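You operate a simulated robot arm through the tools that you are given. There is no shell and no other tool.

You run a simulated robot arm. Do the job below in one go: nothing can be reset, and whatever is moved stays where it is left.

Task
Take the load off the generator and stop it by its switch.
Fine: load dial to 0, breaker off, engine switch off, fuel tap shut, then pull the plug; the fan stays on.
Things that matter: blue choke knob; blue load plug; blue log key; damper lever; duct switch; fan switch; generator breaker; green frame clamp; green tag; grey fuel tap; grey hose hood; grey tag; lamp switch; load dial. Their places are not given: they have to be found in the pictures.

It is judged by the outcome, as a careful person would: the job done as asked, and still so three seconds after it is handed in. It fails if anything else is knocked over, pushed out of place, dropped, spilled or broken.

Robot
A 7-joint arm with a fingered hand, fixed in place. Base frame: the origin is on the floor under the middle of its stand, x ahead of it, y to its left, z up. Lengths are in m, angles in rad, forces in N, time in s.
With the tool pointing down near the work surface it reaches from about 0.36 to 0.86 m from the base axis. Its first joint turns from -2.496 to 2.496 rad. Payload 3 kg.
Tool frame: the origin (TCP) lies between the finger pads and is the grasp point; the fingertips stand 0.026 m ahead of it; z points along the fingers, y is the line along which they close. The gripper opens to 0.148 m; its body begins 0.073 m behind the TCP. The gripper is a hand of 3 fingers: y runs from the thumb to the fingers, the wrist lies at [0, 0, -0.229] in the tool frame.
Orientation is that of the tool frame in the base frame, as a unit quaternion [x, y, z, w]. With the fingers straight down and closing along the base's y, the tool's x points along the base's -x, its y along +y and its z along -z.

Tools
- The arm moves only by the tool nudge_tool. Its argument "increments" is a list of rows, each a list of 6 numbers: the shift along the tool's x, y, z in m, then the turn, a rotation vector about the tool's x, y, z in rad. In form: [[x, y, z, wx, wy, wz], ...]. A call has 1 to 20 rows; each row is the pose to reach, as a shift and turn from the pose commanded when the call began, along the tool's axes at that moment. Rows are played at 5 a second. More than 0.05 m and 0.15 rad between two rows, and nothing of the call is played. Where a pose cannot be reached the arm comes as near as it can. A force on the tool above 60 N (or 10 N above the force at the start of the call, whichever is more), or a blocked arm, ends the call early, and 0.2 s more pass. In this call time passes only in rows, and 0.2 s behind the last. It gives the time, the measured TCP pose, the force on the tool (base axes), the opening and the grip force at its end, in the units of the frame above (readings bear some noise), with the torque about the TCP (base axes, N m) and any sound that the robot's microphone picked up.
- Cameras (640 x 400 px; columns grow to the right, rows downward): "scene" is fixed at [0.05, 0.6513, 1.615]; the picture's right is [-0.87, -0.49, 0.00], its down [-0.21, 0.38, -0.90] and it looks along [0.44, -0.79, -0.43] (base axes); focal length 324 px, centre (320, 200). "wrist" rides on the gripper at [0.068, -0.039, -0.09] in the tool frame; the picture's right is [0.50, 0.87, 0.00], its down [-0.66, 0.38, -0.65] and it looks along [-0.57, 0.33, 0.76] (tool axes); focal length 222 px, centre (320, 200).
- snapshot(camera): a new picture of that camera. It takes no simulated time.
- raise_lower(by): slides the trunk up (or, below 0, down) by that many m; the arm rides with it, the base frame stays. It gives what a move gives, with no picture.
- finger_targets(finger1, finger2, thumb_bend): sets how far each is bent, from 0 (flat) to 1 (curled in); at 0.3 the hand is open as for a grip, at 0.7 the pads meet at the TCP. One left out holds its place. A second passes; each finger stops where it meets its share of the squeeze, and holds until it gets a number again. It is the only way to open and close the hand. It gives what a move gives, with no picture; readings hold the bend of each and the force on the fingers (four entries, about 0 where the hand has none), thumb and palm.
- measure_at(camera, pixels): for up to 12 pixels [column, row] of the newest picture of that camera ("zoom" is the newest enlarged one), the place [x, y, z] in the base frame of the surface seen there, good to about 0.003 m. It takes no simulated time.
- zoom(camera, box): a new picture of the part [left, top, right, bottom] of that camera's present view, enlarged. It takes no simulated time.
- finish_job(): hands the job in; it is judged then, once.

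Unless the task says otherwise, let go and move clear before handing in.

The tools are called after "Call:" as name(argument=value, ...) on one line, values as JSON. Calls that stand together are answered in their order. nudge_tool: Moves the arm, as the interface text tells. Its arguments: {"type":"object","properties":{"increments":{"type":"array","items":{"type":"array","items":{"type":"number"}}}},"required":["increments"]} The other tools are called the same way: raise_lower (by) moves the trunk up or down; finger_targets (finger1, finger2, thumb_bend) moves the fingers one by one; snapshot (camera) takes a picture; measure_at (camera, pixels) gives the place of the surface under pixels of a picture; zoom (camera, box) takes an enlarged picture of a part of a camera's view; finish_job () hands the job in.

At the start:

```text
clock: 0.0
tool_pos: [0.8549, -0.2967, 1.1844]
orientation: [-0.001, 1.0, 0.0, 0.0]
ft_force: [0.7, -0.5, 0.0]
moment: [-0.02, 0.0, 0.0]
width: 0.1478
grip_force: 0.1
shape: jaw
bend: [0.3, 0.3, 0.3]
finger forces: [0.1, 0.1, 0.0, 0.1, 0.0, 0.0]
trunk travel left (down, up): [-0.825, 0.065]
```

scene: 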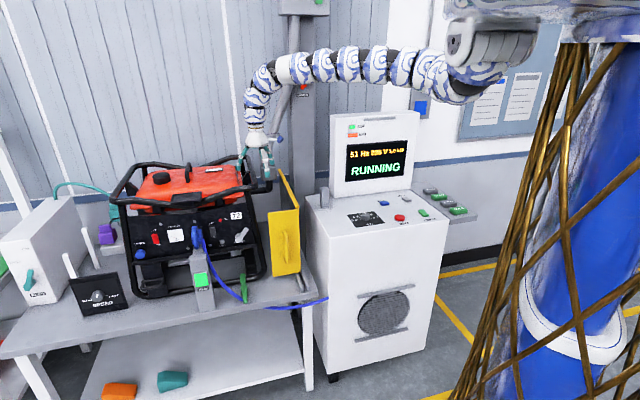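
wrist: 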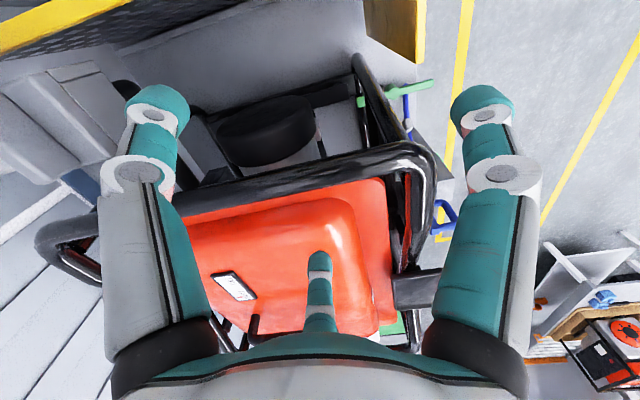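

The scene picture shows the generator (about 190,220) on a bench with its front panel facing the camera, and a white machine (about 370,250) with a RUNNING screen. I'll zoom in on these areas to find the controls.

Call:
zoom(camera="scene", box=[100, 150, 320, 310])

Call:
zoom(camera="scene", box=[300, 100, 500, 240])

Call:
zoom(camera="scene", box=[0, 180, 140, 320])

Call:
zoom(camera="scene", box=[220, 0, 360, 110])

```text
2.50 times, centred on (210, 230) of scene
```

zoom: 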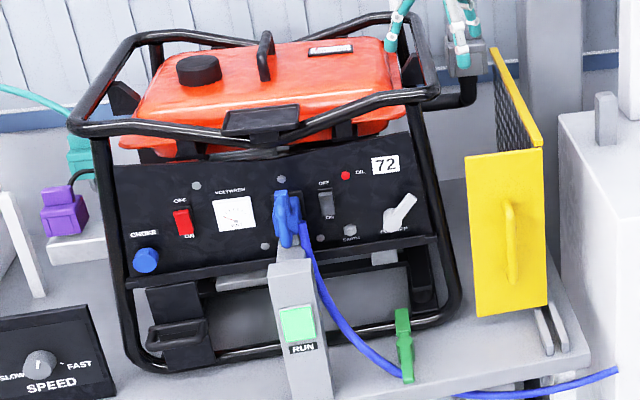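

```text
2.86 times, centred on (400, 170) of scene
```

zoom: 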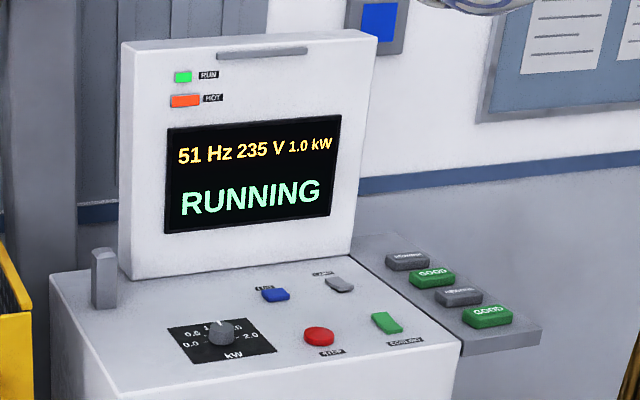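

```text
2.86 times, centred on (70, 250) of scene
```

zoom: 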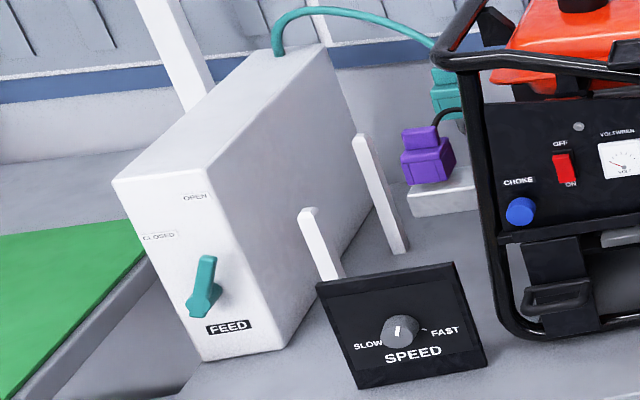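

```text
3.64 times, centred on (290, 55) of scene
```

zoom: 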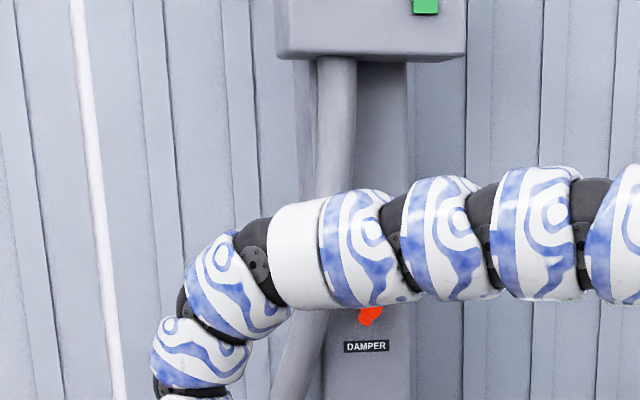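

The panel has a red rocker, a grey toggle, a blue plug and a grey tap, and the load machine has a kW dial. I need tighter views to read the labels and then measure positions.

Call:
zoom(camera="scene", box=[140, 205, 200, 265])

Call:
zoom(camera="scene", box=[185, 195, 260, 255])

Call:
zoom(camera="scene", box=[340, 190, 420, 240])

Call:
zoom(camera="scene", box=[420, 180, 490, 225])

Call:
zoom(camera="scene", box=[180, 240, 260, 310])

Call:
zoom(camera="scene", box=[0, 300, 330, 400])

```text
6.67 times, centred on (170, 235) of scene
```

zoom: 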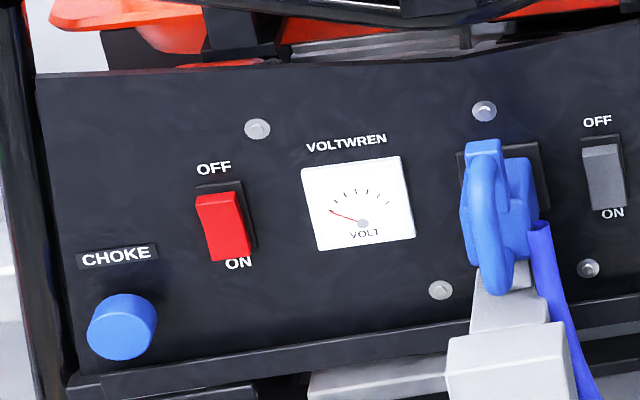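

```text
6.67 times, centred on (222, 225) of scene
```

zoom: 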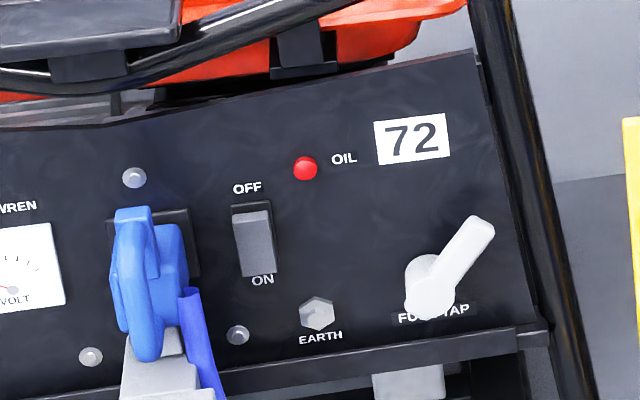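

```text
8.00 times, centred on (380, 215) of scene
```

zoom: 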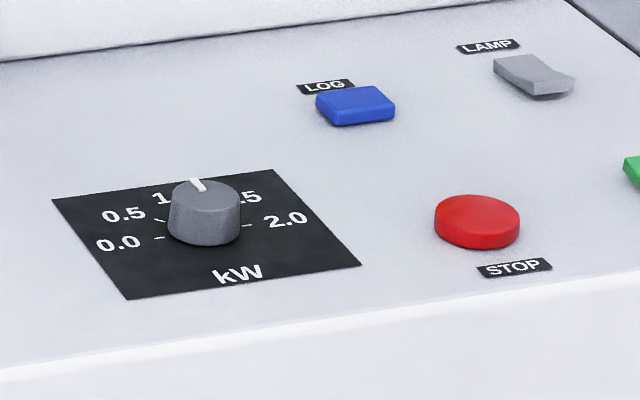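

```text
8.89 times, centred on (455, 202) of scene
```

zoom: 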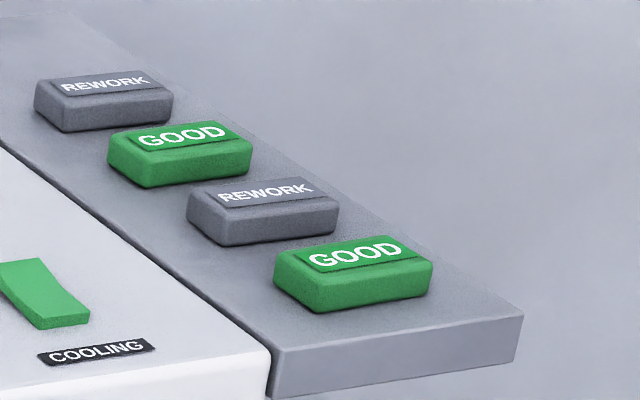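

```text
5.71 times, centred on (220, 275) of scene
```

zoom: 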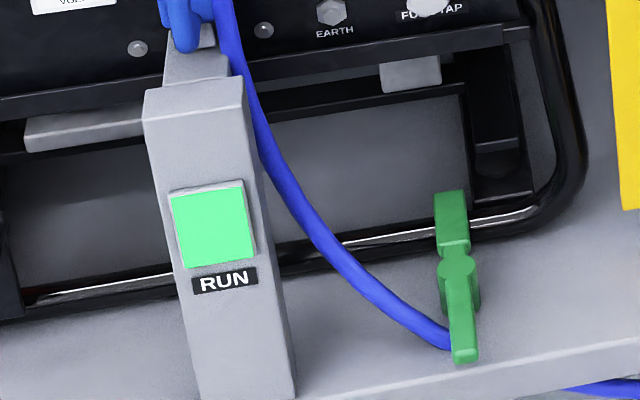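

```text
1.94 times, centred on (165, 350) of scene
```

zoom: 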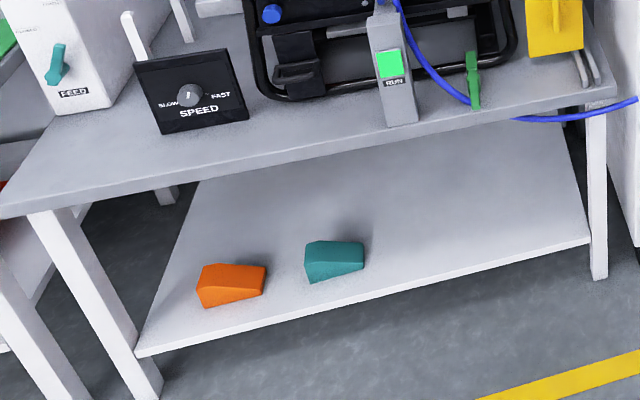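

Labels are now readable: red rocker (engine, OFF above/ON below), grey rocker (breaker), FUEL TAP lever, EARTH, and on the load bank the kW dial, LOG, LAMP, STOP and COOLING. Next I measure positions of these.

Call:
zoom(camera="scene", box=[185, 195, 260, 255])

Call:
measure_at(camera="zoom", pixels=[[255, 230], [255, 265], [430, 280], [480, 230], [430, 305], [40, 150], [350, 200], [500, 330], [130, 220], [170, 260], [150, 340], [190, 300]])

Call:
measure_at(camera="scene", pixels=[[172, 236], [174, 242], [152, 254], [150, 220], [210, 178], [240, 178], [140, 190], [200, 265], [202, 280], [205, 305], [243, 280], [243, 297]])

```text
6.67 times, centred on (222, 225) of scene
```

zoom: 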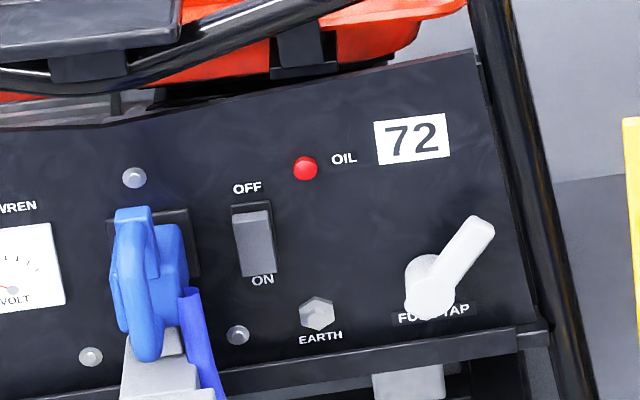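

```text
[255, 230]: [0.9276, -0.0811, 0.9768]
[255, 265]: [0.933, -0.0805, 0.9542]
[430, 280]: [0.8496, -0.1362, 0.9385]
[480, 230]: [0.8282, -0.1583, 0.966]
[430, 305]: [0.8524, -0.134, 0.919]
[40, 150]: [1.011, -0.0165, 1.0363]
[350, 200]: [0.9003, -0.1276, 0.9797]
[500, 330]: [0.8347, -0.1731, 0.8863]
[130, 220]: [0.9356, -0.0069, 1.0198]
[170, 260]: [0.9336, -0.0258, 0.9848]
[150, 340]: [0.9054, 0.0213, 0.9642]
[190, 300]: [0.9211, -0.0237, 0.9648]
```

```text
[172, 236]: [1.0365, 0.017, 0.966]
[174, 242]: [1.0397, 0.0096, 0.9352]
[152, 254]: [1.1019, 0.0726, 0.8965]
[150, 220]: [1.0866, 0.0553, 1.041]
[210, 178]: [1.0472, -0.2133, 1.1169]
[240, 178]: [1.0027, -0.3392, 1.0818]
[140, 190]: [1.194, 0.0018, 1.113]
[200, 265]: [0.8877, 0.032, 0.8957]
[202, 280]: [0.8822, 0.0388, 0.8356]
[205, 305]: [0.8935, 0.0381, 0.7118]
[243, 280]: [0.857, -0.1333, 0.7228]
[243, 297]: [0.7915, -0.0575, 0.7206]
```

The panel's outward normal comes out near (-0.71, 0.71, 0), with the controls between x 0.83 and 1.10. Now I measure the load bank, post, and surroundings.

Call:
zoom(camera="scene", box=[340, 190, 420, 240])

Call:
measure_at(camera="zoom", pixels=[[200, 184], [205, 205], [175, 200], [235, 205], [205, 240], [130, 290], [350, 262], [270, 172], [60, 202], [355, 110], [475, 220], [535, 75]])

Call:
measure_at(camera="scene", pixels=[[335, 195], [390, 195], [330, 120], [418, 115], [418, 180], [323, 190], [323, 205], [285, 240], [285, 185], [295, 225], [432, 212], [385, 310]])

Call:
zoom(camera="scene", box=[180, 205, 230, 255])

```text
8.00 times, centred on (380, 215) of scene
```

zoom: 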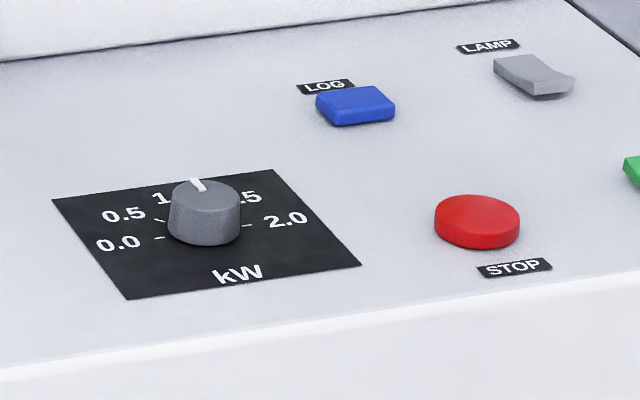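

```text
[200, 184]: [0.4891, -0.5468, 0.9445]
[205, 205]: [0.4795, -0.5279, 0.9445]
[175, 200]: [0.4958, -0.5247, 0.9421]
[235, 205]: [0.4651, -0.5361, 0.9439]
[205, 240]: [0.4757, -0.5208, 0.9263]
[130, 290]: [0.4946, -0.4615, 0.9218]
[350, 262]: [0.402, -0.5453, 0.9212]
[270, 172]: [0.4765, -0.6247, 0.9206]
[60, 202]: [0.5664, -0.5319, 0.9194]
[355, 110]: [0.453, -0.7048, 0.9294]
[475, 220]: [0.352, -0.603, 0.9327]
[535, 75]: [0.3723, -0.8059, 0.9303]
```

```text
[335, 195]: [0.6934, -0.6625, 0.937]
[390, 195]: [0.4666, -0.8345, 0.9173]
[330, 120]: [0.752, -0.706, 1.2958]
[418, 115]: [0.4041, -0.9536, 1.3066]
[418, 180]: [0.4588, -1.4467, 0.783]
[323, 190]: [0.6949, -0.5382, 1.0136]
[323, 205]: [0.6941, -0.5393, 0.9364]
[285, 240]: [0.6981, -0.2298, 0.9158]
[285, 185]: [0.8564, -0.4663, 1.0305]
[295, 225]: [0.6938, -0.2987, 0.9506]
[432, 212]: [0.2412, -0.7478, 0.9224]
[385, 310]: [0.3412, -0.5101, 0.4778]
```

```text
8.00 times, centred on (205, 230) of scene
```

zoom: 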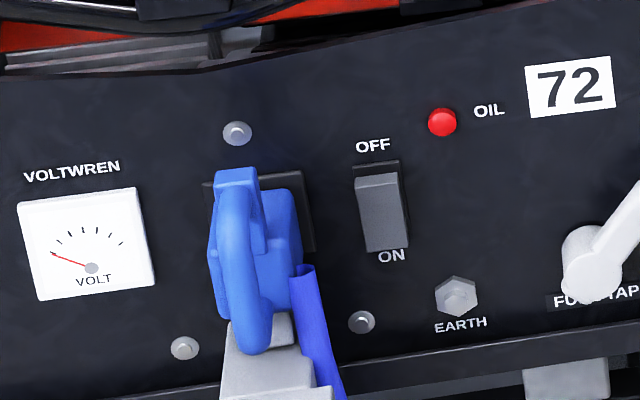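

The load dial sits at about (0.48, -0.53) with its top at z 0.944. Its scale runs from 0.0 on the left through 1.0 at the back to 2.0 on the right, so reaching 0 means a quarter turn counter-clockwise. I'll move level over the dial and look with the wrist camera.

Call:
nudge_tool(increments=[[0.034, -0.0215, 0, 0, 0, 0], [0.068, -0.043, 0, 0, 0, 0], [0.102, -0.0645, 0, 0, 0, 0], [0.136, -0.086, 0, 0, 0, 0], [0.17, -0.1075, 0, 0, 0, 0], [0.204, -0.129, 0, 0, 0, 0], [0.238, -0.1505, 0, 0, 0, 0], [0.272, -0.172, 0, 0, 0, 0], [0.306, -0.1935, 0, 0, 0, 0], [0.34, -0.215, 0, 0, 0, 0], [0.374, -0.2365, 0, 0, 0, 0]])

Call:
snapshot(camera="wrist")

Call:
snapshot(camera="scene")

```text
clock: 2.4
tool_pos: [0.6521, -0.6257, 1.1112]
orientation: [-0.007, 1.0, 0.008, -0.001]
ft_force: [-2.5, 38.8, -1.7]
moment: [-0.29, 0.06, -0.06]
width: 0.1467
grip_force: 0.1
shape: jaw
bend: [0.3, 0.3, 0.39]
finger forces: [0.1, 0.0, 0.1, 0.0, 38.8, 0.1]
out of reach, approached as far as the arm can: row 2, 3, 4, 5, 6, 7, 8, 9, 10, 11
trunk travel left (down, up): [-0.825, 0.065]
stopped in row 11: the force on the tool passed its limit at 78 N (the readings are from after the stop); the commanded pose is now the measured one
```

```text
taken
```

wrist: 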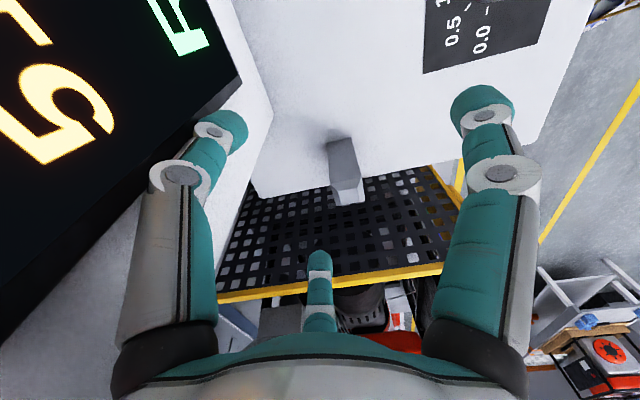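

```text
taken
```

scene: 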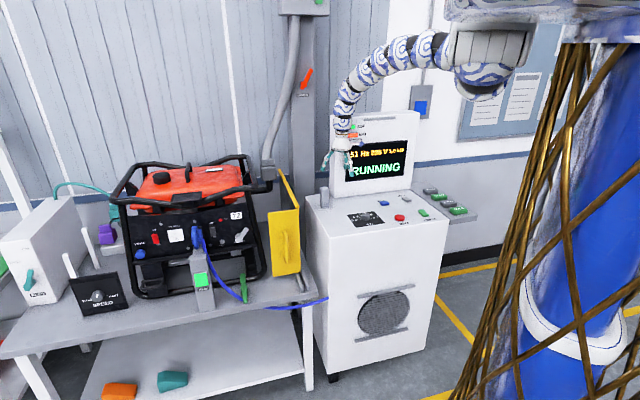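

The arm could not follow the straight line. It swung round at about 0.90 m radius and the thumb now presses the screen housing (38.8 N on the thumb, TCP at (0.652, -0.626)). I'll back off gently in +y first.

Call:
nudge_tool(increments=[[0.0, 0.02, 0, 0, 0, 0], [0.0, 0.04, 0, 0, 0, 0], [0.0, 0.06, 0, 0, 0, 0]])

Call:
snapshot(camera="scene")

```text
clock: 3.2
tool_pos: [0.6757, -0.5897, 1.0977]
orientation: [-0.008, 1.0, 0.006, 0.0]
ft_force: [-1.2, 1.2, -0.7]
moment: [0.05, 0.01, -0.05]
width: 0.1475
grip_force: 0.1
shape: jaw
bend: [0.3, 0.3, 0.31]
finger forces: [0.1, 0.0, 0.1, 0.0, 2.0, 0.0]
out of reach, approached as far as the arm can: row 1, 2, 3
trunk travel left (down, up): [-0.825, 0.065]
```

```text
taken
```

scene: 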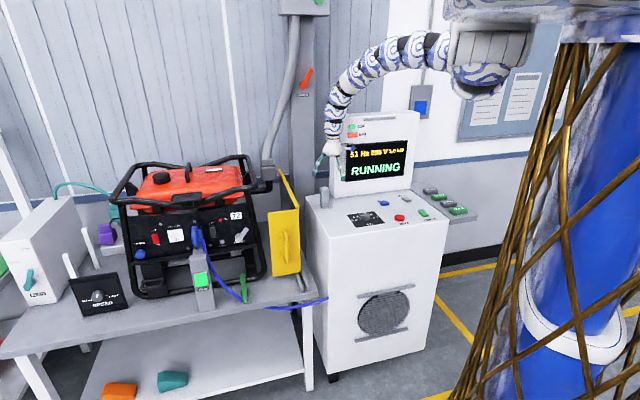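

The hand is free of the screen, but the arm still can't draw in at this height: radius stays at 0.90 while z sinks to 1.098. Its inner limit seems to depend on height below the shoulder, so I'll raise the trunk a little and try drawing in while going lower, away from the grey post.

Call:
raise_lower(by=0.06)

Call:
nudge_tool(increments=[[0.015, 0.028, 0.02, 0, 0, 0], [0.03, 0.056, 0.04, 0, 0, 0], [0.045, 0.084, 0.06, 0, 0, 0], [0.06, 0.112, 0.08, 0, 0, 0], [0.076, 0.14, 0.1, 0, 0, 0]])

Call:
snapshot(camera="scene")

Call:
snapshot(camera="wrist")

```text
clock: 4.2
tool_pos: [0.6758, -0.589, 1.1593]
orientation: [-0.006, 1.0, 0.008, -0.002]
ft_force: [-1.4, 2.8, 1.6]
moment: [-0.03, 0.06, -0.11]
width: 0.1479
grip_force: 0.0
shape: jaw
bend: [0.3, 0.3, 0.3]
finger forces: [0.0, 0.0, 0.0, 0.0, 2.0, 0.0]
trunk travel left (down, up): [-0.885, 0.005]
```

```text
clock: 5.4
tool_pos: [0.6573, -0.4955, 1.0699]
orientation: [-0.006, 1.0, 0.008, -0.003]
ft_force: [0.5, 0.7, -0.2]
moment: [-0.01, 0.02, -0.05]
width: 0.1481
grip_force: 0.0
shape: jaw
bend: [0.3, 0.3, 0.3]
finger forces: [0.0, 0.0, 0.1, 0.0, 0.1, 0.0]
out of reach, approached as far as the arm can: row 1, 2, 3, 4, 5
trunk travel left (down, up): [-0.885, 0.005]
```

```text
taken
```

scene: 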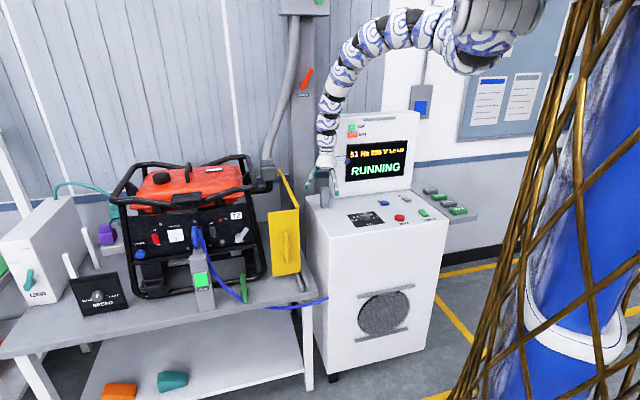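

```text
taken
```

wrist: 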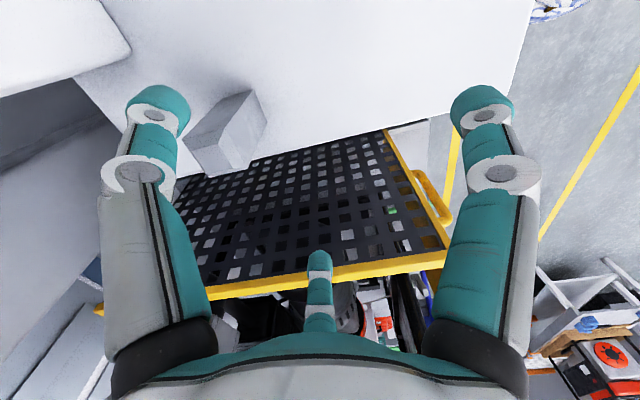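

Lowering lets the arm draw in (radius now 0.82 at z 1.07), with the grey post just beside the thumb at wrist pixel (230,130). I'll slide along the arc away from the post over the load-bank top, turning the hand 45° so there's room for a quarter turn back.

Call:
nudge_tool(increments=[[0.018, -0.018, 0, 0, 0, 0.13], [0.036, -0.036, 0, 0, 0, 0.26], [0.054, -0.054, 0, 0, 0, 0.39], [0.072, -0.074, 0, 0, 0, 0.52], [0.09, -0.094, 0, 0, 0, 0.65], [0.108, -0.1145, 0, 0, 0, 0.785]])

Call:
snapshot(camera="wrist")

Call:
snapshot(camera="scene")

```text
clock: 6.8
tool_pos: [0.5736, -0.6173, 1.0701]
orientation: [0.378, 0.926, 0.008, -0.002]
ft_force: [1.2, 0.1, 0.1]
moment: [-0.03, 0.02, 0.0]
width: 0.1478
grip_force: 0.1
shape: jaw
bend: [0.3, 0.3, 0.3]
finger forces: [0.0, 0.0, 0.0, 0.0, 0.0, 0.1]
out of reach, approached as far as the arm can: row 1, 2, 3, 4, 5, 6
trunk travel left (down, up): [-0.885, 0.005]
```

```text
taken
```

wrist: 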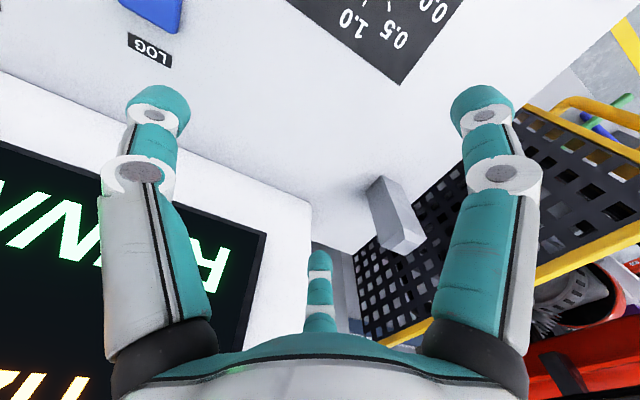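

```text
taken
```

scene: 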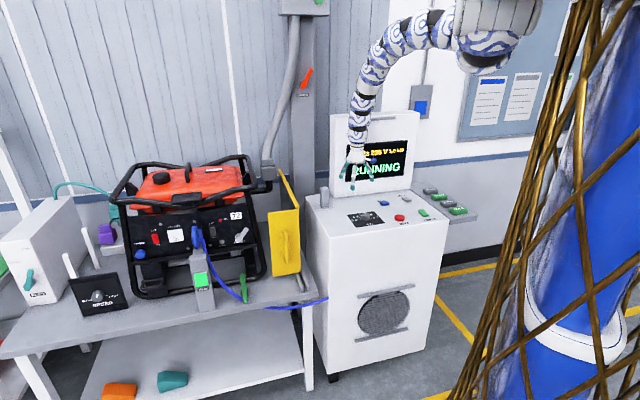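

The hand is now over the load-bank top at (0.574, -0.617, 1.07) with the dial plate visible at the top of the wrist view (380,30). I'll move in and down in small stages along the tool's x toward the dial.

Call:
nudge_tool(increments=[[0.02, -0.001, 0.02, 0, 0, 0], [0.04, -0.002, 0.04, 0, 0, 0], [0.06, -0.003, 0.06, 0, 0, 0], [0.08, -0.004, 0.075, 0, 0, 0]])

Call:
snapshot(camera="wrist")

```text
clock: 7.8
tool_pos: [0.5487, -0.5977, 1.0186]
orientation: [0.378, 0.926, 0.006, -0.005]
ft_force: [0.1, -0.2, -0.5]
moment: [-0.01, 0.02, 0.0]
width: 0.1481
grip_force: 0.0
shape: jaw
bend: [0.3, 0.3, 0.3]
finger forces: [0.0, 0.0, 0.0, 0.0, 0.0, 0.0]
out of reach, approached as far as the arm can: row 1, 2, 3, 4
trunk travel left (down, up): [-0.885, 0.005]
```

```text
taken
```

wrist: 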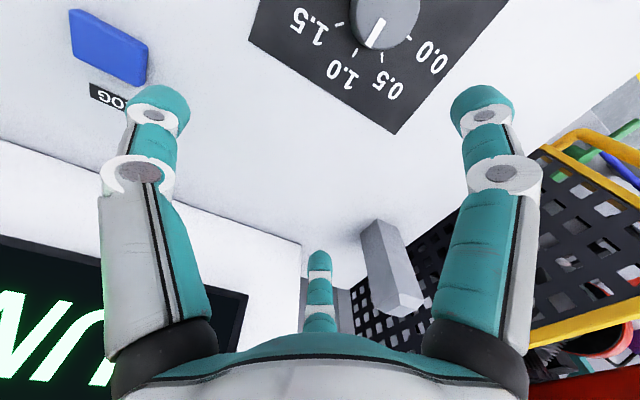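

The arm is still short of the target (0.549, -0.598, 1.019), so I want to understand its shape. I'll take a scene picture and measure points along the arm links.

Call:
snapshot(camera="scene")

Call:
zoom(camera="scene", box=[300, 0, 560, 220])

Call:
measure_at(camera="scene", pixels=[[490, 15], [480, 60], [455, 30], [430, 25], [410, 32], [390, 45], [375, 65], [365, 85], [360, 105], [357, 130], [357, 150], [357, 160]])

```text
taken
```

scene: 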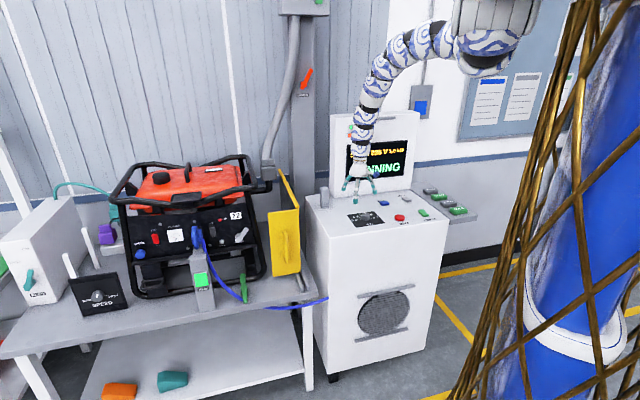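

```text
1.82 times, centred on (430, 110) of scene
```

zoom: 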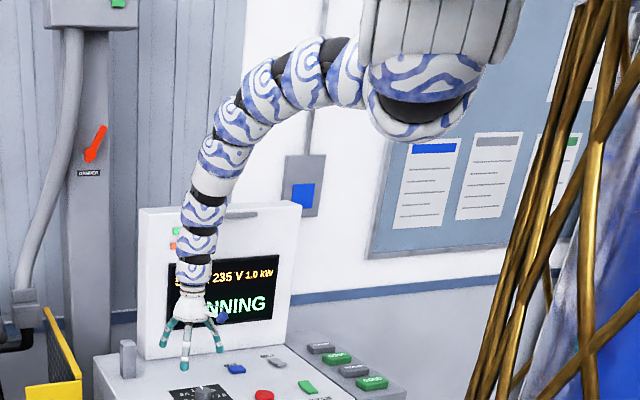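

```text
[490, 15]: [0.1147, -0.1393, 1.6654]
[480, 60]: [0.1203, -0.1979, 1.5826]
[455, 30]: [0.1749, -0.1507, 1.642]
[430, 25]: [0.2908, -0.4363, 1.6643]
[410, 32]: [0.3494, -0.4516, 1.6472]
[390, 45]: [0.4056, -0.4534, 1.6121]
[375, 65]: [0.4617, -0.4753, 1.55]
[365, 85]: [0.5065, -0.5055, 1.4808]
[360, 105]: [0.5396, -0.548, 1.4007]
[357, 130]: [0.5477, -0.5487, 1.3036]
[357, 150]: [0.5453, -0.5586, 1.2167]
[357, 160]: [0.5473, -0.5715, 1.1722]
```

The increments count from the commanded pose, which has drifted inside the arm's inner limit (commanded radius about 0.64, measured 0.81). I'll bring the command back to the measured pose, then test whether tilting the hand frees up reach.

Call:
nudge_tool(increments=[[-0.044, 0.005, -0.006, 0, 0, 0], [-0.088, 0.01, -0.012, 0, 0, 0], [-0.132, 0.015, -0.017, 0, 0, 0], [-0.1775, 0.0205, -0.0226, 0, 0, 0]])

Call:
nudge_tool(increments=[[0, 0, 0, 0, -0.12, 0], [0, 0, 0, 0, -0.24, 0], [0, 0, 0, 0, -0.36, 0]])

Call:
nudge_tool(increments=[[0.02, 0, -0.007, 0, 0, 0], [0.04, 0, -0.014, 0, 0, 0]])

```text
clock: 8.6
tool_pos: [0.625, -0.6572, 1.0283]
orientation: [0.376, 0.926, 0.01, -0.021]
ft_force: [-42.5, 33.7, 16.3]
moment: [-1.35, -2.43, 1.22]
width: 0.1481
grip_force: 0.1
shape: jaw
bend: [0.3, 0.48, 0.3]
finger forces: [0.0, 48.4, 0.1, 0.0, 0.1, 4.8]
trunk travel left (down, up): [-0.885, 0.005]
stopped in row 3: the force on the tool passed its limit at 106 N (the readings are from after the stop); the commanded pose is now the measured one
```

```text
clock: 9.4
tool_pos: [0.6308, -0.6613, 1.0286]
orientation: [0.372, 0.914, -0.059, 0.153]
ft_force: [-15.6, 15.0, -3.9]
moment: [0.05, 0.2, 0.75]
width: 0.1467
grip_force: 0.1
shape: jaw
bend: [0.3, 0.5, 0.3]
finger forces: [0.0, 20.7, 0.1, 0.0, 0.0, 0.1]
trunk travel left (down, up): [-0.885, 0.005]
```

```text
clock: 10.0
tool_pos: [0.6229, -0.6548, 1.0293]
orientation: [0.372, 0.914, -0.057, 0.151]
ft_force: [-9.9, 8.9, 0.6]
moment: [0.03, 0.03, 0.41]
width: 0.1461
grip_force: 0.2
shape: jaw
bend: [0.3, 0.43, 0.3]
finger forces: [0.1, 13.5, 0.0, 0.0, 0.0, 0.0]
out of reach, approached as far as the arm can: row 1, 2
trunk travel left (down, up): [-0.885, 0.005]
```

The wrist's distance from the shoulder is the limit here, and finger 2 is resting lightly on the screen (13.5 N). I'll pivot the hand about its wrist so the fingers swing inward, away from the screen and toward the dial.

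Call:
nudge_tool(increments=[[0.0274, 0, -0.0016, 0, 0.12, 0], [0.0544, 0, -0.0066, 0, 0.24, 0], [0.0807, 0, -0.0147, 0, 0.36, 0], [0.1057, 0, -0.0259, 0, 0.48, 0], [0.1293, 0, -0.04, 0, 0.6, 0], [0.1493, 0, -0.0554, 0, 0.71, 0]])

Call:
snapshot(camera="wrist")

Call:
snapshot(camera="scene")

```text
clock: 11.4
tool_pos: [0.5098, -0.5442, 1.0316]
orientation: [0.37, 0.909, 0.076, -0.177]
ft_force: [-0.3, 0.1, 0.5]
moment: [0.04, -0.01, 0.02]
width: 0.1482
grip_force: 0.1
shape: jaw
bend: [0.3, 0.3, 0.3]
finger forces: [0.1, 0.0, 0.0, 0.0, 0.1, 0.0]
trunk travel left (down, up): [-0.885, 0.005]
```

```text
taken
```

wrist: 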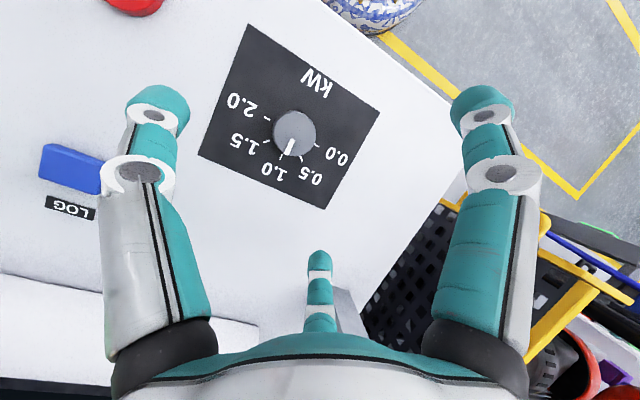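

```text
taken
```

scene: 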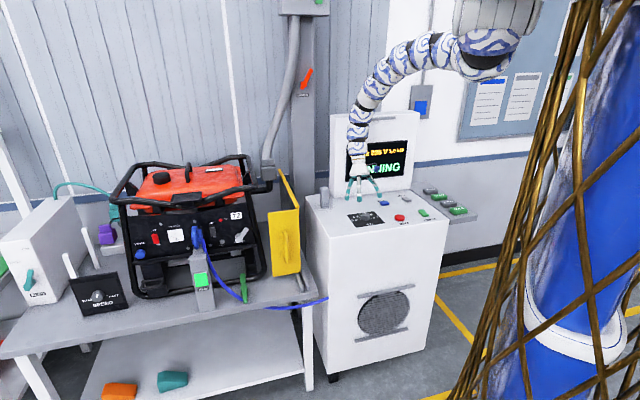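

The pivot worked: the hand is at (0.510, -0.544, 1.032) clear of the screen and the dial is plainly visible at wrist pixel (295,135), pointer at 1.0, with 0.0 a quarter turn counter-clockwise. I'll measure the dial accurately.

Call:
zoom(camera="wrist", box=[190, 20, 390, 220])

Call:
measure_at(camera="wrist", pixels=[[295, 130], [290, 149], [294, 118], [275, 130], [313, 135], [318, 147], [262, 117], [287, 157], [250, 26], [380, 112], [327, 207], [199, 155]])

```text
2.00 times, centred on (290, 120) of wrist
```

zoom: 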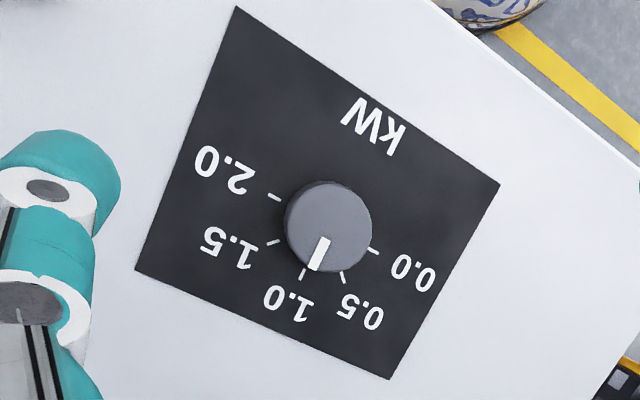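

```text
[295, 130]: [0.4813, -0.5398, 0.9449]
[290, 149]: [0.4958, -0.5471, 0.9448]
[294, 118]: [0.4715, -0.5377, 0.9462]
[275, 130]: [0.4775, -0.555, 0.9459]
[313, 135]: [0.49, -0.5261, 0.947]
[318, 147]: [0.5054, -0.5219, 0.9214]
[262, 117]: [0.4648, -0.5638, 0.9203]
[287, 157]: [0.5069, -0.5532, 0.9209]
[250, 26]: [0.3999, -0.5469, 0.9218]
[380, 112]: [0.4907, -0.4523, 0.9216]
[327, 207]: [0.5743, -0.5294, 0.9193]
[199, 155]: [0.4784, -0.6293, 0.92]
```

The dial centre measures about (0.4845, -0.541), top z 0.945, plate at 0.9205; 0.0 lies at azimuth +46° and the pointer at -44°. I'll turn the leaning hand about the vertical by -47.6° (clockwise) while centring it over the dial, so I can later turn 90° counter-clockwise.

Call:
nudge_tool(increments=[[0.0021, -0.0026, 0.0038, -0.0523, -0.001, 0.1283], [0.0042, -0.0052, 0.0077, -0.1047, -0.002, 0.2567], [0.0063, -0.0078, 0.0115, -0.157, -0.003, 0.385], [0.0084, -0.0103, 0.0153, -0.2093, -0.004, 0.5133], [0.0105, -0.0129, 0.0192, -0.2617, -0.005, 0.6417], [0.0126, -0.0155, 0.023, -0.314, -0.006, 0.77]])

Call:
finger_targets(finger1=0.48, finger2=0.48, thumb_bend=0.48)

Call:
snapshot(camera="wrist")

Call:
snapshot(camera="scene")

```text
clock: 12.8
tool_pos: [0.4861, -0.5398, 1.0142]
orientation: [0.705, 0.683, 0.141, -0.129]
ft_force: [0.2, -0.1, -0.2]
moment: [0.01, 0.02, -0.04]
width: 0.1479
grip_force: 0.1
shape: jaw
bend: [0.3, 0.3, 0.3]
finger forces: [0.0, 0.0, 0.1, 0.0, 0.1, 0.0]
trunk travel left (down, up): [-0.885, 0.005]
```

```text
clock: 13.8
tool_pos: [0.4848, -0.5411, 1.0147]
orientation: [0.705, 0.683, 0.141, -0.131]
ft_force: [0.0, -0.4, 0.2]
moment: [0.0, 0.03, 0.01]
width: 0.0693
grip_force: 0.0
shape: fingers
bend: [0.48, 0.48, 0.48]
finger forces: [0.0, 0.0, 0.0, 0.0, 0.0, 0.0]
trunk travel left (down, up): [-0.885, 0.005]
```

```text
taken
```

wrist: 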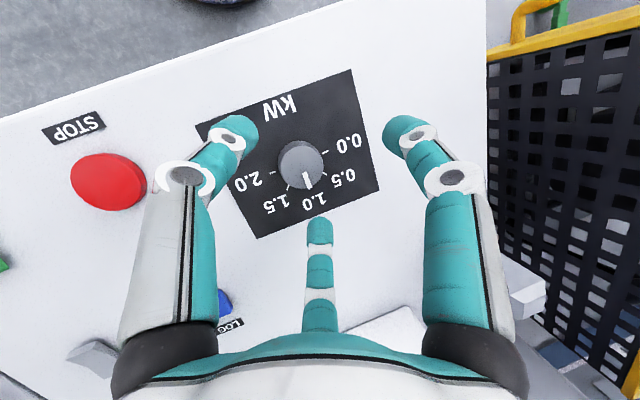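

```text
taken
```

scene: 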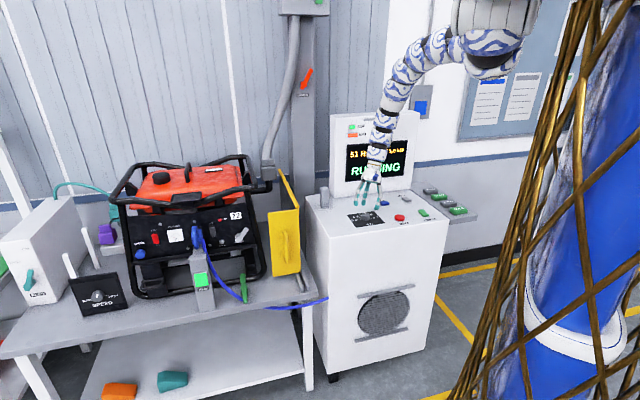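

The hand is centred over the dial with the fingers half closed around it, dial at wrist pixel (300,163). I'll descend to about z 0.963.

Call:
nudge_tool(increments=[[-0.0065, 0, 0.016, 0, 0, 0], [-0.013, 0, 0.032, 0, 0, 0], [-0.0195, 0, 0.048, 0, 0, 0]])

Call:
snapshot(camera="wrist")

Call:
zoom(camera="scene", box=[330, 140, 430, 240])

```text
clock: 14.6
tool_pos: [0.484, -0.5443, 0.9661]
orientation: [0.706, 0.683, 0.141, -0.126]
ft_force: [0.9, -10.4, 33.6]
moment: [-1.46, -0.83, -0.25]
width: 0.0694
grip_force: 16.1
shape: fingers
bend: [0.48, 0.46, 0.48]
finger forces: [0.0, 33.5, 0.1, 0.1, 0.0, 0.0]
trunk travel left (down, up): [-0.885, 0.005]
```

```text
taken
```

wrist: 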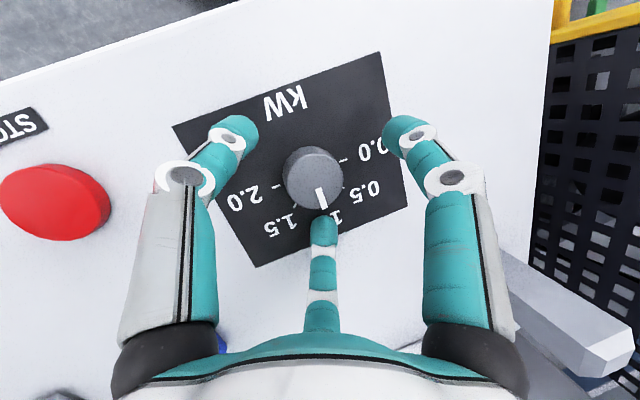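

```text
4.00 times, centred on (380, 190) of scene
```

zoom: 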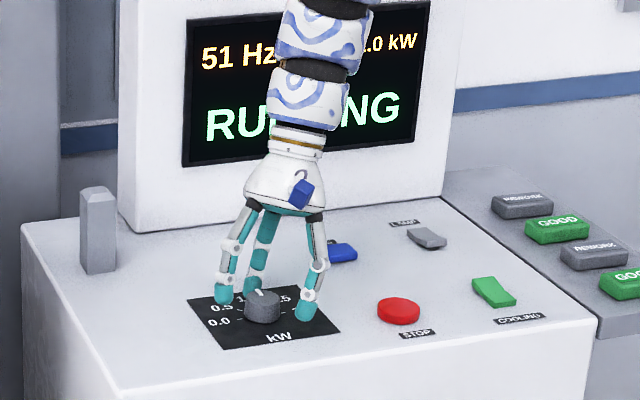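

Finger 2's tip is already touching the plate (33.5 N) at TCP z 0.966, and because the hand leans, the fingertip ring sits about 1 cm ahead of the TCP. I'll lift 12 mm, shift 10 mm toward the screen to centre the tips, and narrow the fingers before going down again.

Call:
nudge_tool(increments=[[-0.0024, 0, -0.0075, 0, 0, 0], [-0.0047, 0, -0.0149, 0, 0, 0]])

Call:
finger_targets(finger1=0.52, finger2=0.52, thumb_bend=0.52)

Call:
zoom(camera="wrist", box=[160, 60, 480, 260])

Call:
zoom(camera="scene", box=[345, 170, 405, 230])

```text
clock: 15.2
tool_pos: [0.4843, -0.551, 0.9749]
orientation: [0.704, 0.683, 0.141, -0.132]
ft_force: [0.1, -0.3, 0.8]
moment: [-0.01, 0.0, -0.03]
width: 0.0694
grip_force: 0.1
shape: fingers
bend: [0.48, 0.48, 0.48]
finger forces: [0.0, 0.0, 0.0, 0.0, 0.0, 0.2]
trunk travel left (down, up): [-0.885, 0.005]
```

```text
clock: 16.2
tool_pos: [0.4855, -0.5508, 0.9745]
orientation: [0.705, 0.683, 0.141, -0.131]
ft_force: [-0.1, 0.2, -0.1]
moment: [-0.01, 0.01, 0.01]
width: 0.0559
grip_force: 0.1
shape: fingers
bend: [0.52, 0.52, 0.52]
finger forces: [0.1, 0.0, 0.0, 0.0, 0.1, 0.0]
trunk travel left (down, up): [-0.885, 0.005]
```

```text
2.00 times, centred on (320, 160) of wrist
```

zoom: 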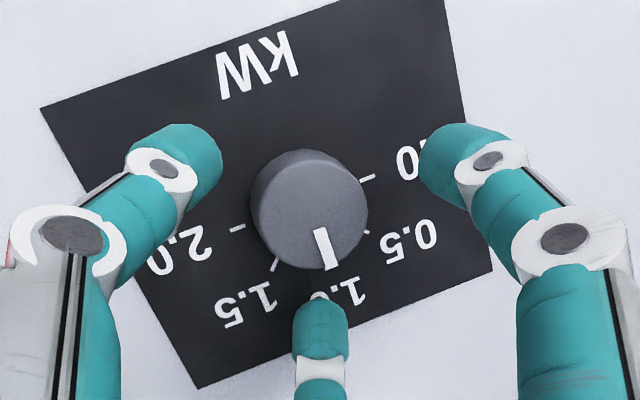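

```text
6.67 times, centred on (375, 200) of scene
```

zoom: 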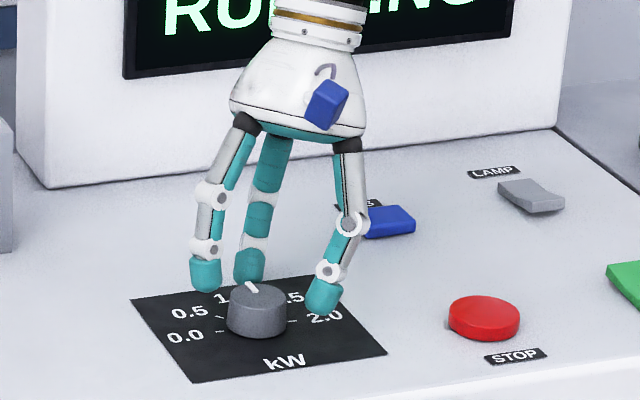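

The dial stands inside the finger ring (zoom centre about (310,205)), with pointer still at 1.0. I'll lower about 14 mm around it.

Call:
nudge_tool(increments=[[-0.0035, 0, 0.0062, 0, 0, 0], [-0.007, 0, 0.0125, 0, 0, 0]])

Call:
zoom(camera="wrist", box=[160, 60, 480, 260])

Call:
zoom(camera="scene", box=[345, 170, 405, 230])

```text
clock: 16.8
tool_pos: [0.4833, -0.556, 0.9638]
orientation: [0.706, 0.682, 0.141, -0.128]
ft_force: [1.2, -10.1, 25.2]
moment: [-0.94, -0.55, -0.13]
width: 0.0563
grip_force: 12.8
shape: fingers
bend: [0.52, 0.52, 0.52]
finger forces: [0.0, 26.3, 0.0, 0.0, 0.1, 0.0]
trunk travel left (down, up): [-0.885, 0.005]
```

```text
2.00 times, centred on (320, 160) of wrist
```

zoom: 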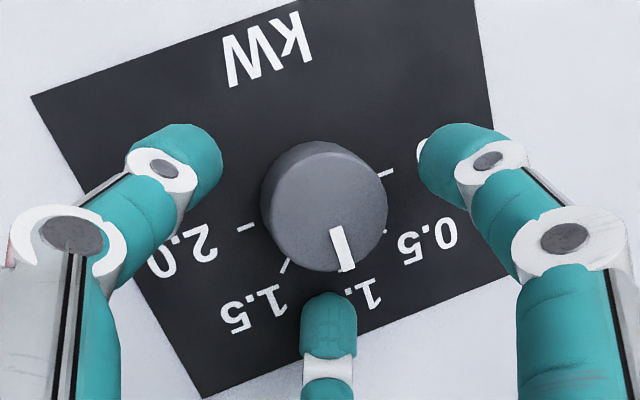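

```text
6.67 times, centred on (375, 200) of scene
```

zoom: 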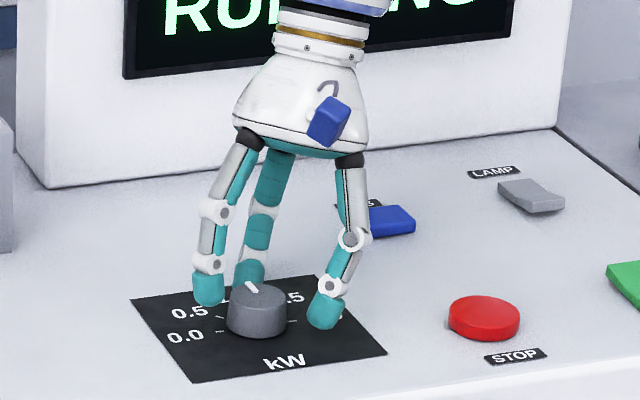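

Finger 2 meets the plate again (26 N) and all three tips now overlap the dial's height. I'll lift 3 mm to ease it and close on the dial.

Call:
nudge_tool(increments=[[0.0013, 0, -0.0032, 0, 0, 0]])

Call:
finger_targets(finger1=0.64, finger2=0.64, thumb_bend=0.64)

Call:
zoom(camera="wrist", box=[160, 60, 480, 260])

Call:
zoom(camera="scene", box=[345, 170, 405, 230])

```text
clock: 17.2
tool_pos: [0.4842, -0.5521, 0.9635]
orientation: [0.705, 0.683, 0.141, -0.131]
ft_force: [0.5, -1.7, 10.1]
moment: [-0.3, -0.19, -0.04]
width: 0.0561
grip_force: 5.0
shape: fingers
bend: [0.52, 0.53, 0.52]
finger forces: [0.0, 9.9, 0.0, 0.0, 0.0, 0.1]
trunk travel left (down, up): [-0.885, 0.005]
```

```text
clock: 18.2
tool_pos: [0.4848, -0.553, 0.9645]
orientation: [0.705, 0.683, 0.141, -0.131]
ft_force: [-2.5, 2.0, -0.9]
moment: [0.08, 0.0, -0.01]
width: 0.0253
grip_force: 4.0
shape: fingers
bend: [0.62, 0.61, 0.61]
finger forces: [1.8, 1.6, 0.0, 0.0, 3.7, 0.1]
trunk travel left (down, up): [-0.885, 0.005]
```

```text
2.00 times, centred on (320, 160) of wrist
```

zoom: 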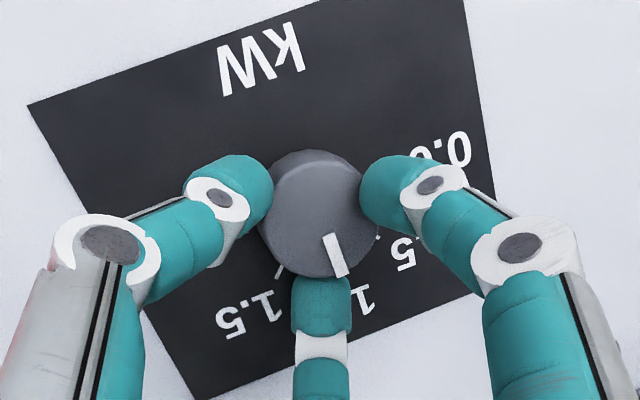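

```text
6.67 times, centred on (375, 200) of scene
```

zoom: 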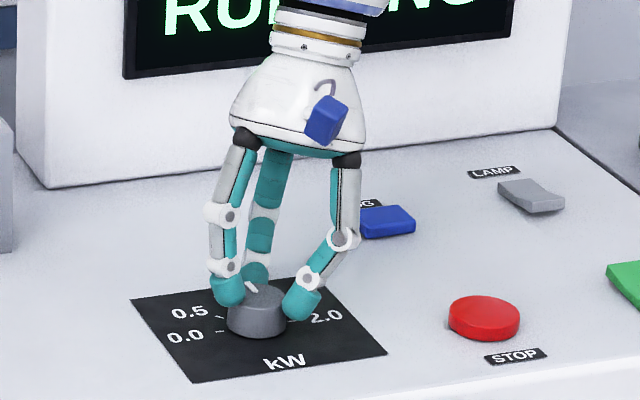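

All three digits now touch the dial (forces 1.8, 1.6, 3.7 N). I'll lower another 4 mm for more overlap and squeeze a bit harder.

Call:
nudge_tool(increments=[[-0.0015, 0, 0.0037, 0, 0, 0]])

Call:
finger_targets(finger1=0.72, finger2=0.72, thumb_bend=0.72)

Call:
zoom(camera="wrist", box=[160, 60, 480, 260])

```text
clock: 18.6
tool_pos: [0.4843, -0.5525, 0.9615]
orientation: [0.705, 0.683, 0.141, -0.13]
ft_force: [-1.0, -0.9, 17.8]
moment: [0.33, -0.03, -0.02]
width: 0.0256
grip_force: 10.8
shape: fingers
bend: [0.61, 0.62, 0.62]
finger forces: [12.0, 3.3, 0.0, 0.0, 5.5, 0.1]
trunk travel left (down, up): [-0.885, 0.005]
```

```text
clock: 19.6
tool_pos: [0.4832, -0.5522, 0.9604]
orientation: [0.705, 0.682, 0.141, -0.13]
ft_force: [-4.2, -5.2, 23.7]
moment: [0.37, -0.07, -0.01]
width: 0.0239
grip_force: 23.1
shape: fingers
bend: [0.6, 0.62, 0.64]
finger forces: [19.9, 11.1, 0.0, 0.0, 15.5, 0.0]
trunk travel left (down, up): [-0.885, 0.005]
```

```text
2.00 times, centred on (320, 160) of wrist
```

zoom: 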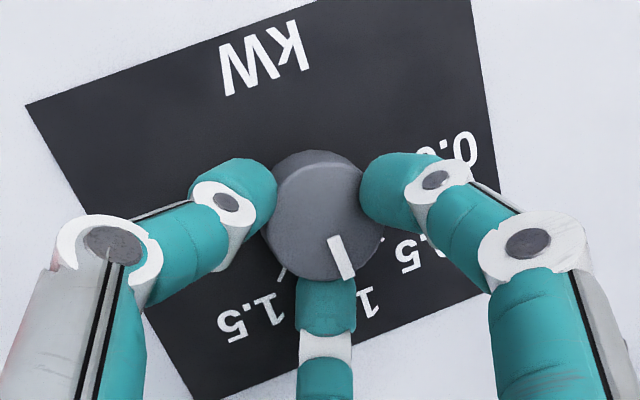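

The grip is firm (20, 11 and 15.5 N) with the pointer still at 1.0. Now I turn the hand counter-clockwise about the dial's vertical axis, the first 46°.

Call:
nudge_tool(increments=[[0.0001, 0.0015, 0.0001, 0.051, 0.001, -0.1251], [0.0005, 0.00305, 0.0002, 0.1021, 0.0022, -0.2503], [0.001, 0.0045, 0.0004, 0.1531, 0.0032, -0.3754], [0.0017, 0.00585, 0.0007, 0.2041, 0.0043, -0.5006], [0.0025, 0.0071, 0.0011, 0.2552, 0.0054, -0.6257], [0.0035, 0.0082, 0.0015, 0.3062, 0.0065, -0.7509]])

Call:
zoom(camera="wrist", box=[160, 60, 480, 260])

Call:
zoom(camera="scene", box=[310, 120, 430, 230])

```text
clock: 21.0
tool_pos: [0.4929, -0.5482, 0.9608]
orientation: [0.378, 0.905, 0.078, -0.176]
ft_force: [2.3, -9.1, 24.1]
moment: [0.22, 0.13, 0.04]
width: 0.0234
grip_force: 23.9
shape: fingers
bend: [0.6, 0.61, 0.64]
finger forces: [19.9, 11.7, 0.1, 0.1, 17.0, 0.1]
trunk travel left (down, up): [-0.885, 0.005]
```

```text
2.00 times, centred on (320, 160) of wrist
```

zoom: 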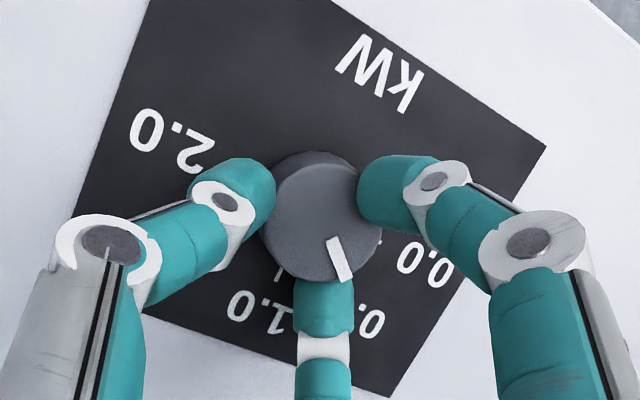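

```text
3.64 times, centred on (370, 175) of scene
```

zoom: 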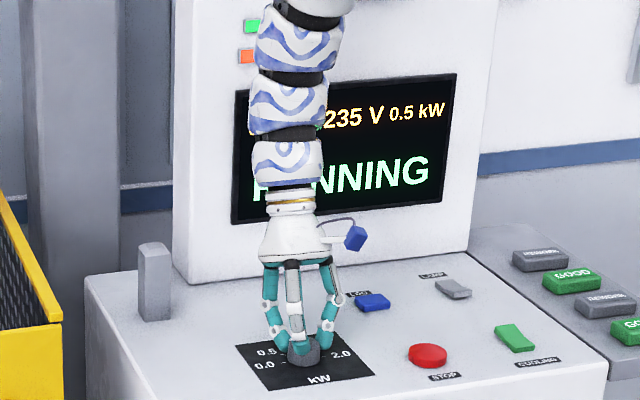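

The screen now reads 0.5 kW, so the dial follows the hand exactly. I'll repeat the same turn for the second 46°.

Call:
nudge_tool(increments=[[0.0001, 0.0015, 0.0001, 0.051, 0.001, -0.1251], [0.0005, 0.00305, 0.0002, 0.1021, 0.0022, -0.2503], [0.001, 0.0045, 0.0004, 0.1531, 0.0032, -0.3754], [0.0017, 0.00585, 0.0007, 0.2041, 0.0043, -0.5006], [0.0025, 0.0071, 0.0011, 0.2552, 0.0054, -0.6257], [0.0035, 0.0082, 0.0015, 0.3062, 0.0065, -0.7509]])

Call:
zoom(camera="wrist", box=[160, 60, 480, 260])

Call:
zoom(camera="scene", box=[310, 120, 430, 230])

```text
clock: 22.4
tool_pos: [0.4964, -0.5397, 0.9611]
orientation: [-0.01, 0.981, 0.0, -0.192]
ft_force: [-1.5, -3.6, 21.1]
moment: [0.14, 0.47, -0.25]
width: 0.0237
grip_force: 23.3
shape: fingers
bend: [0.6, 0.61, 0.64]
finger forces: [19.5, 12.0, 0.1, 0.1, 14.4, 0.0]
trunk travel left (down, up): [-0.885, 0.005]
```

```text
2.00 times, centred on (320, 160) of wrist
```

zoom: 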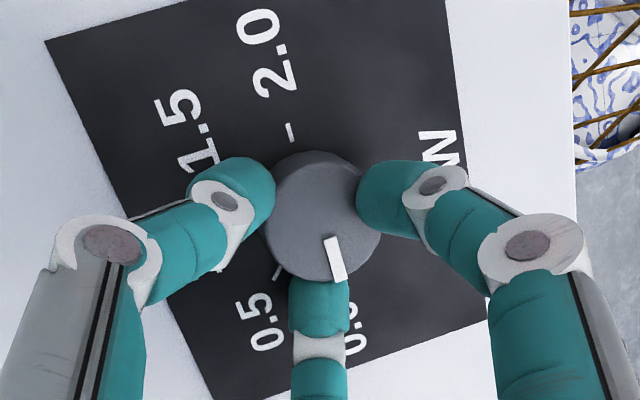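

```text
3.64 times, centred on (370, 175) of scene
```

zoom: 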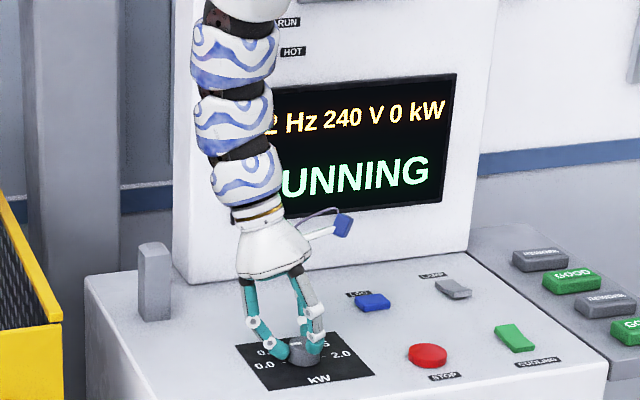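

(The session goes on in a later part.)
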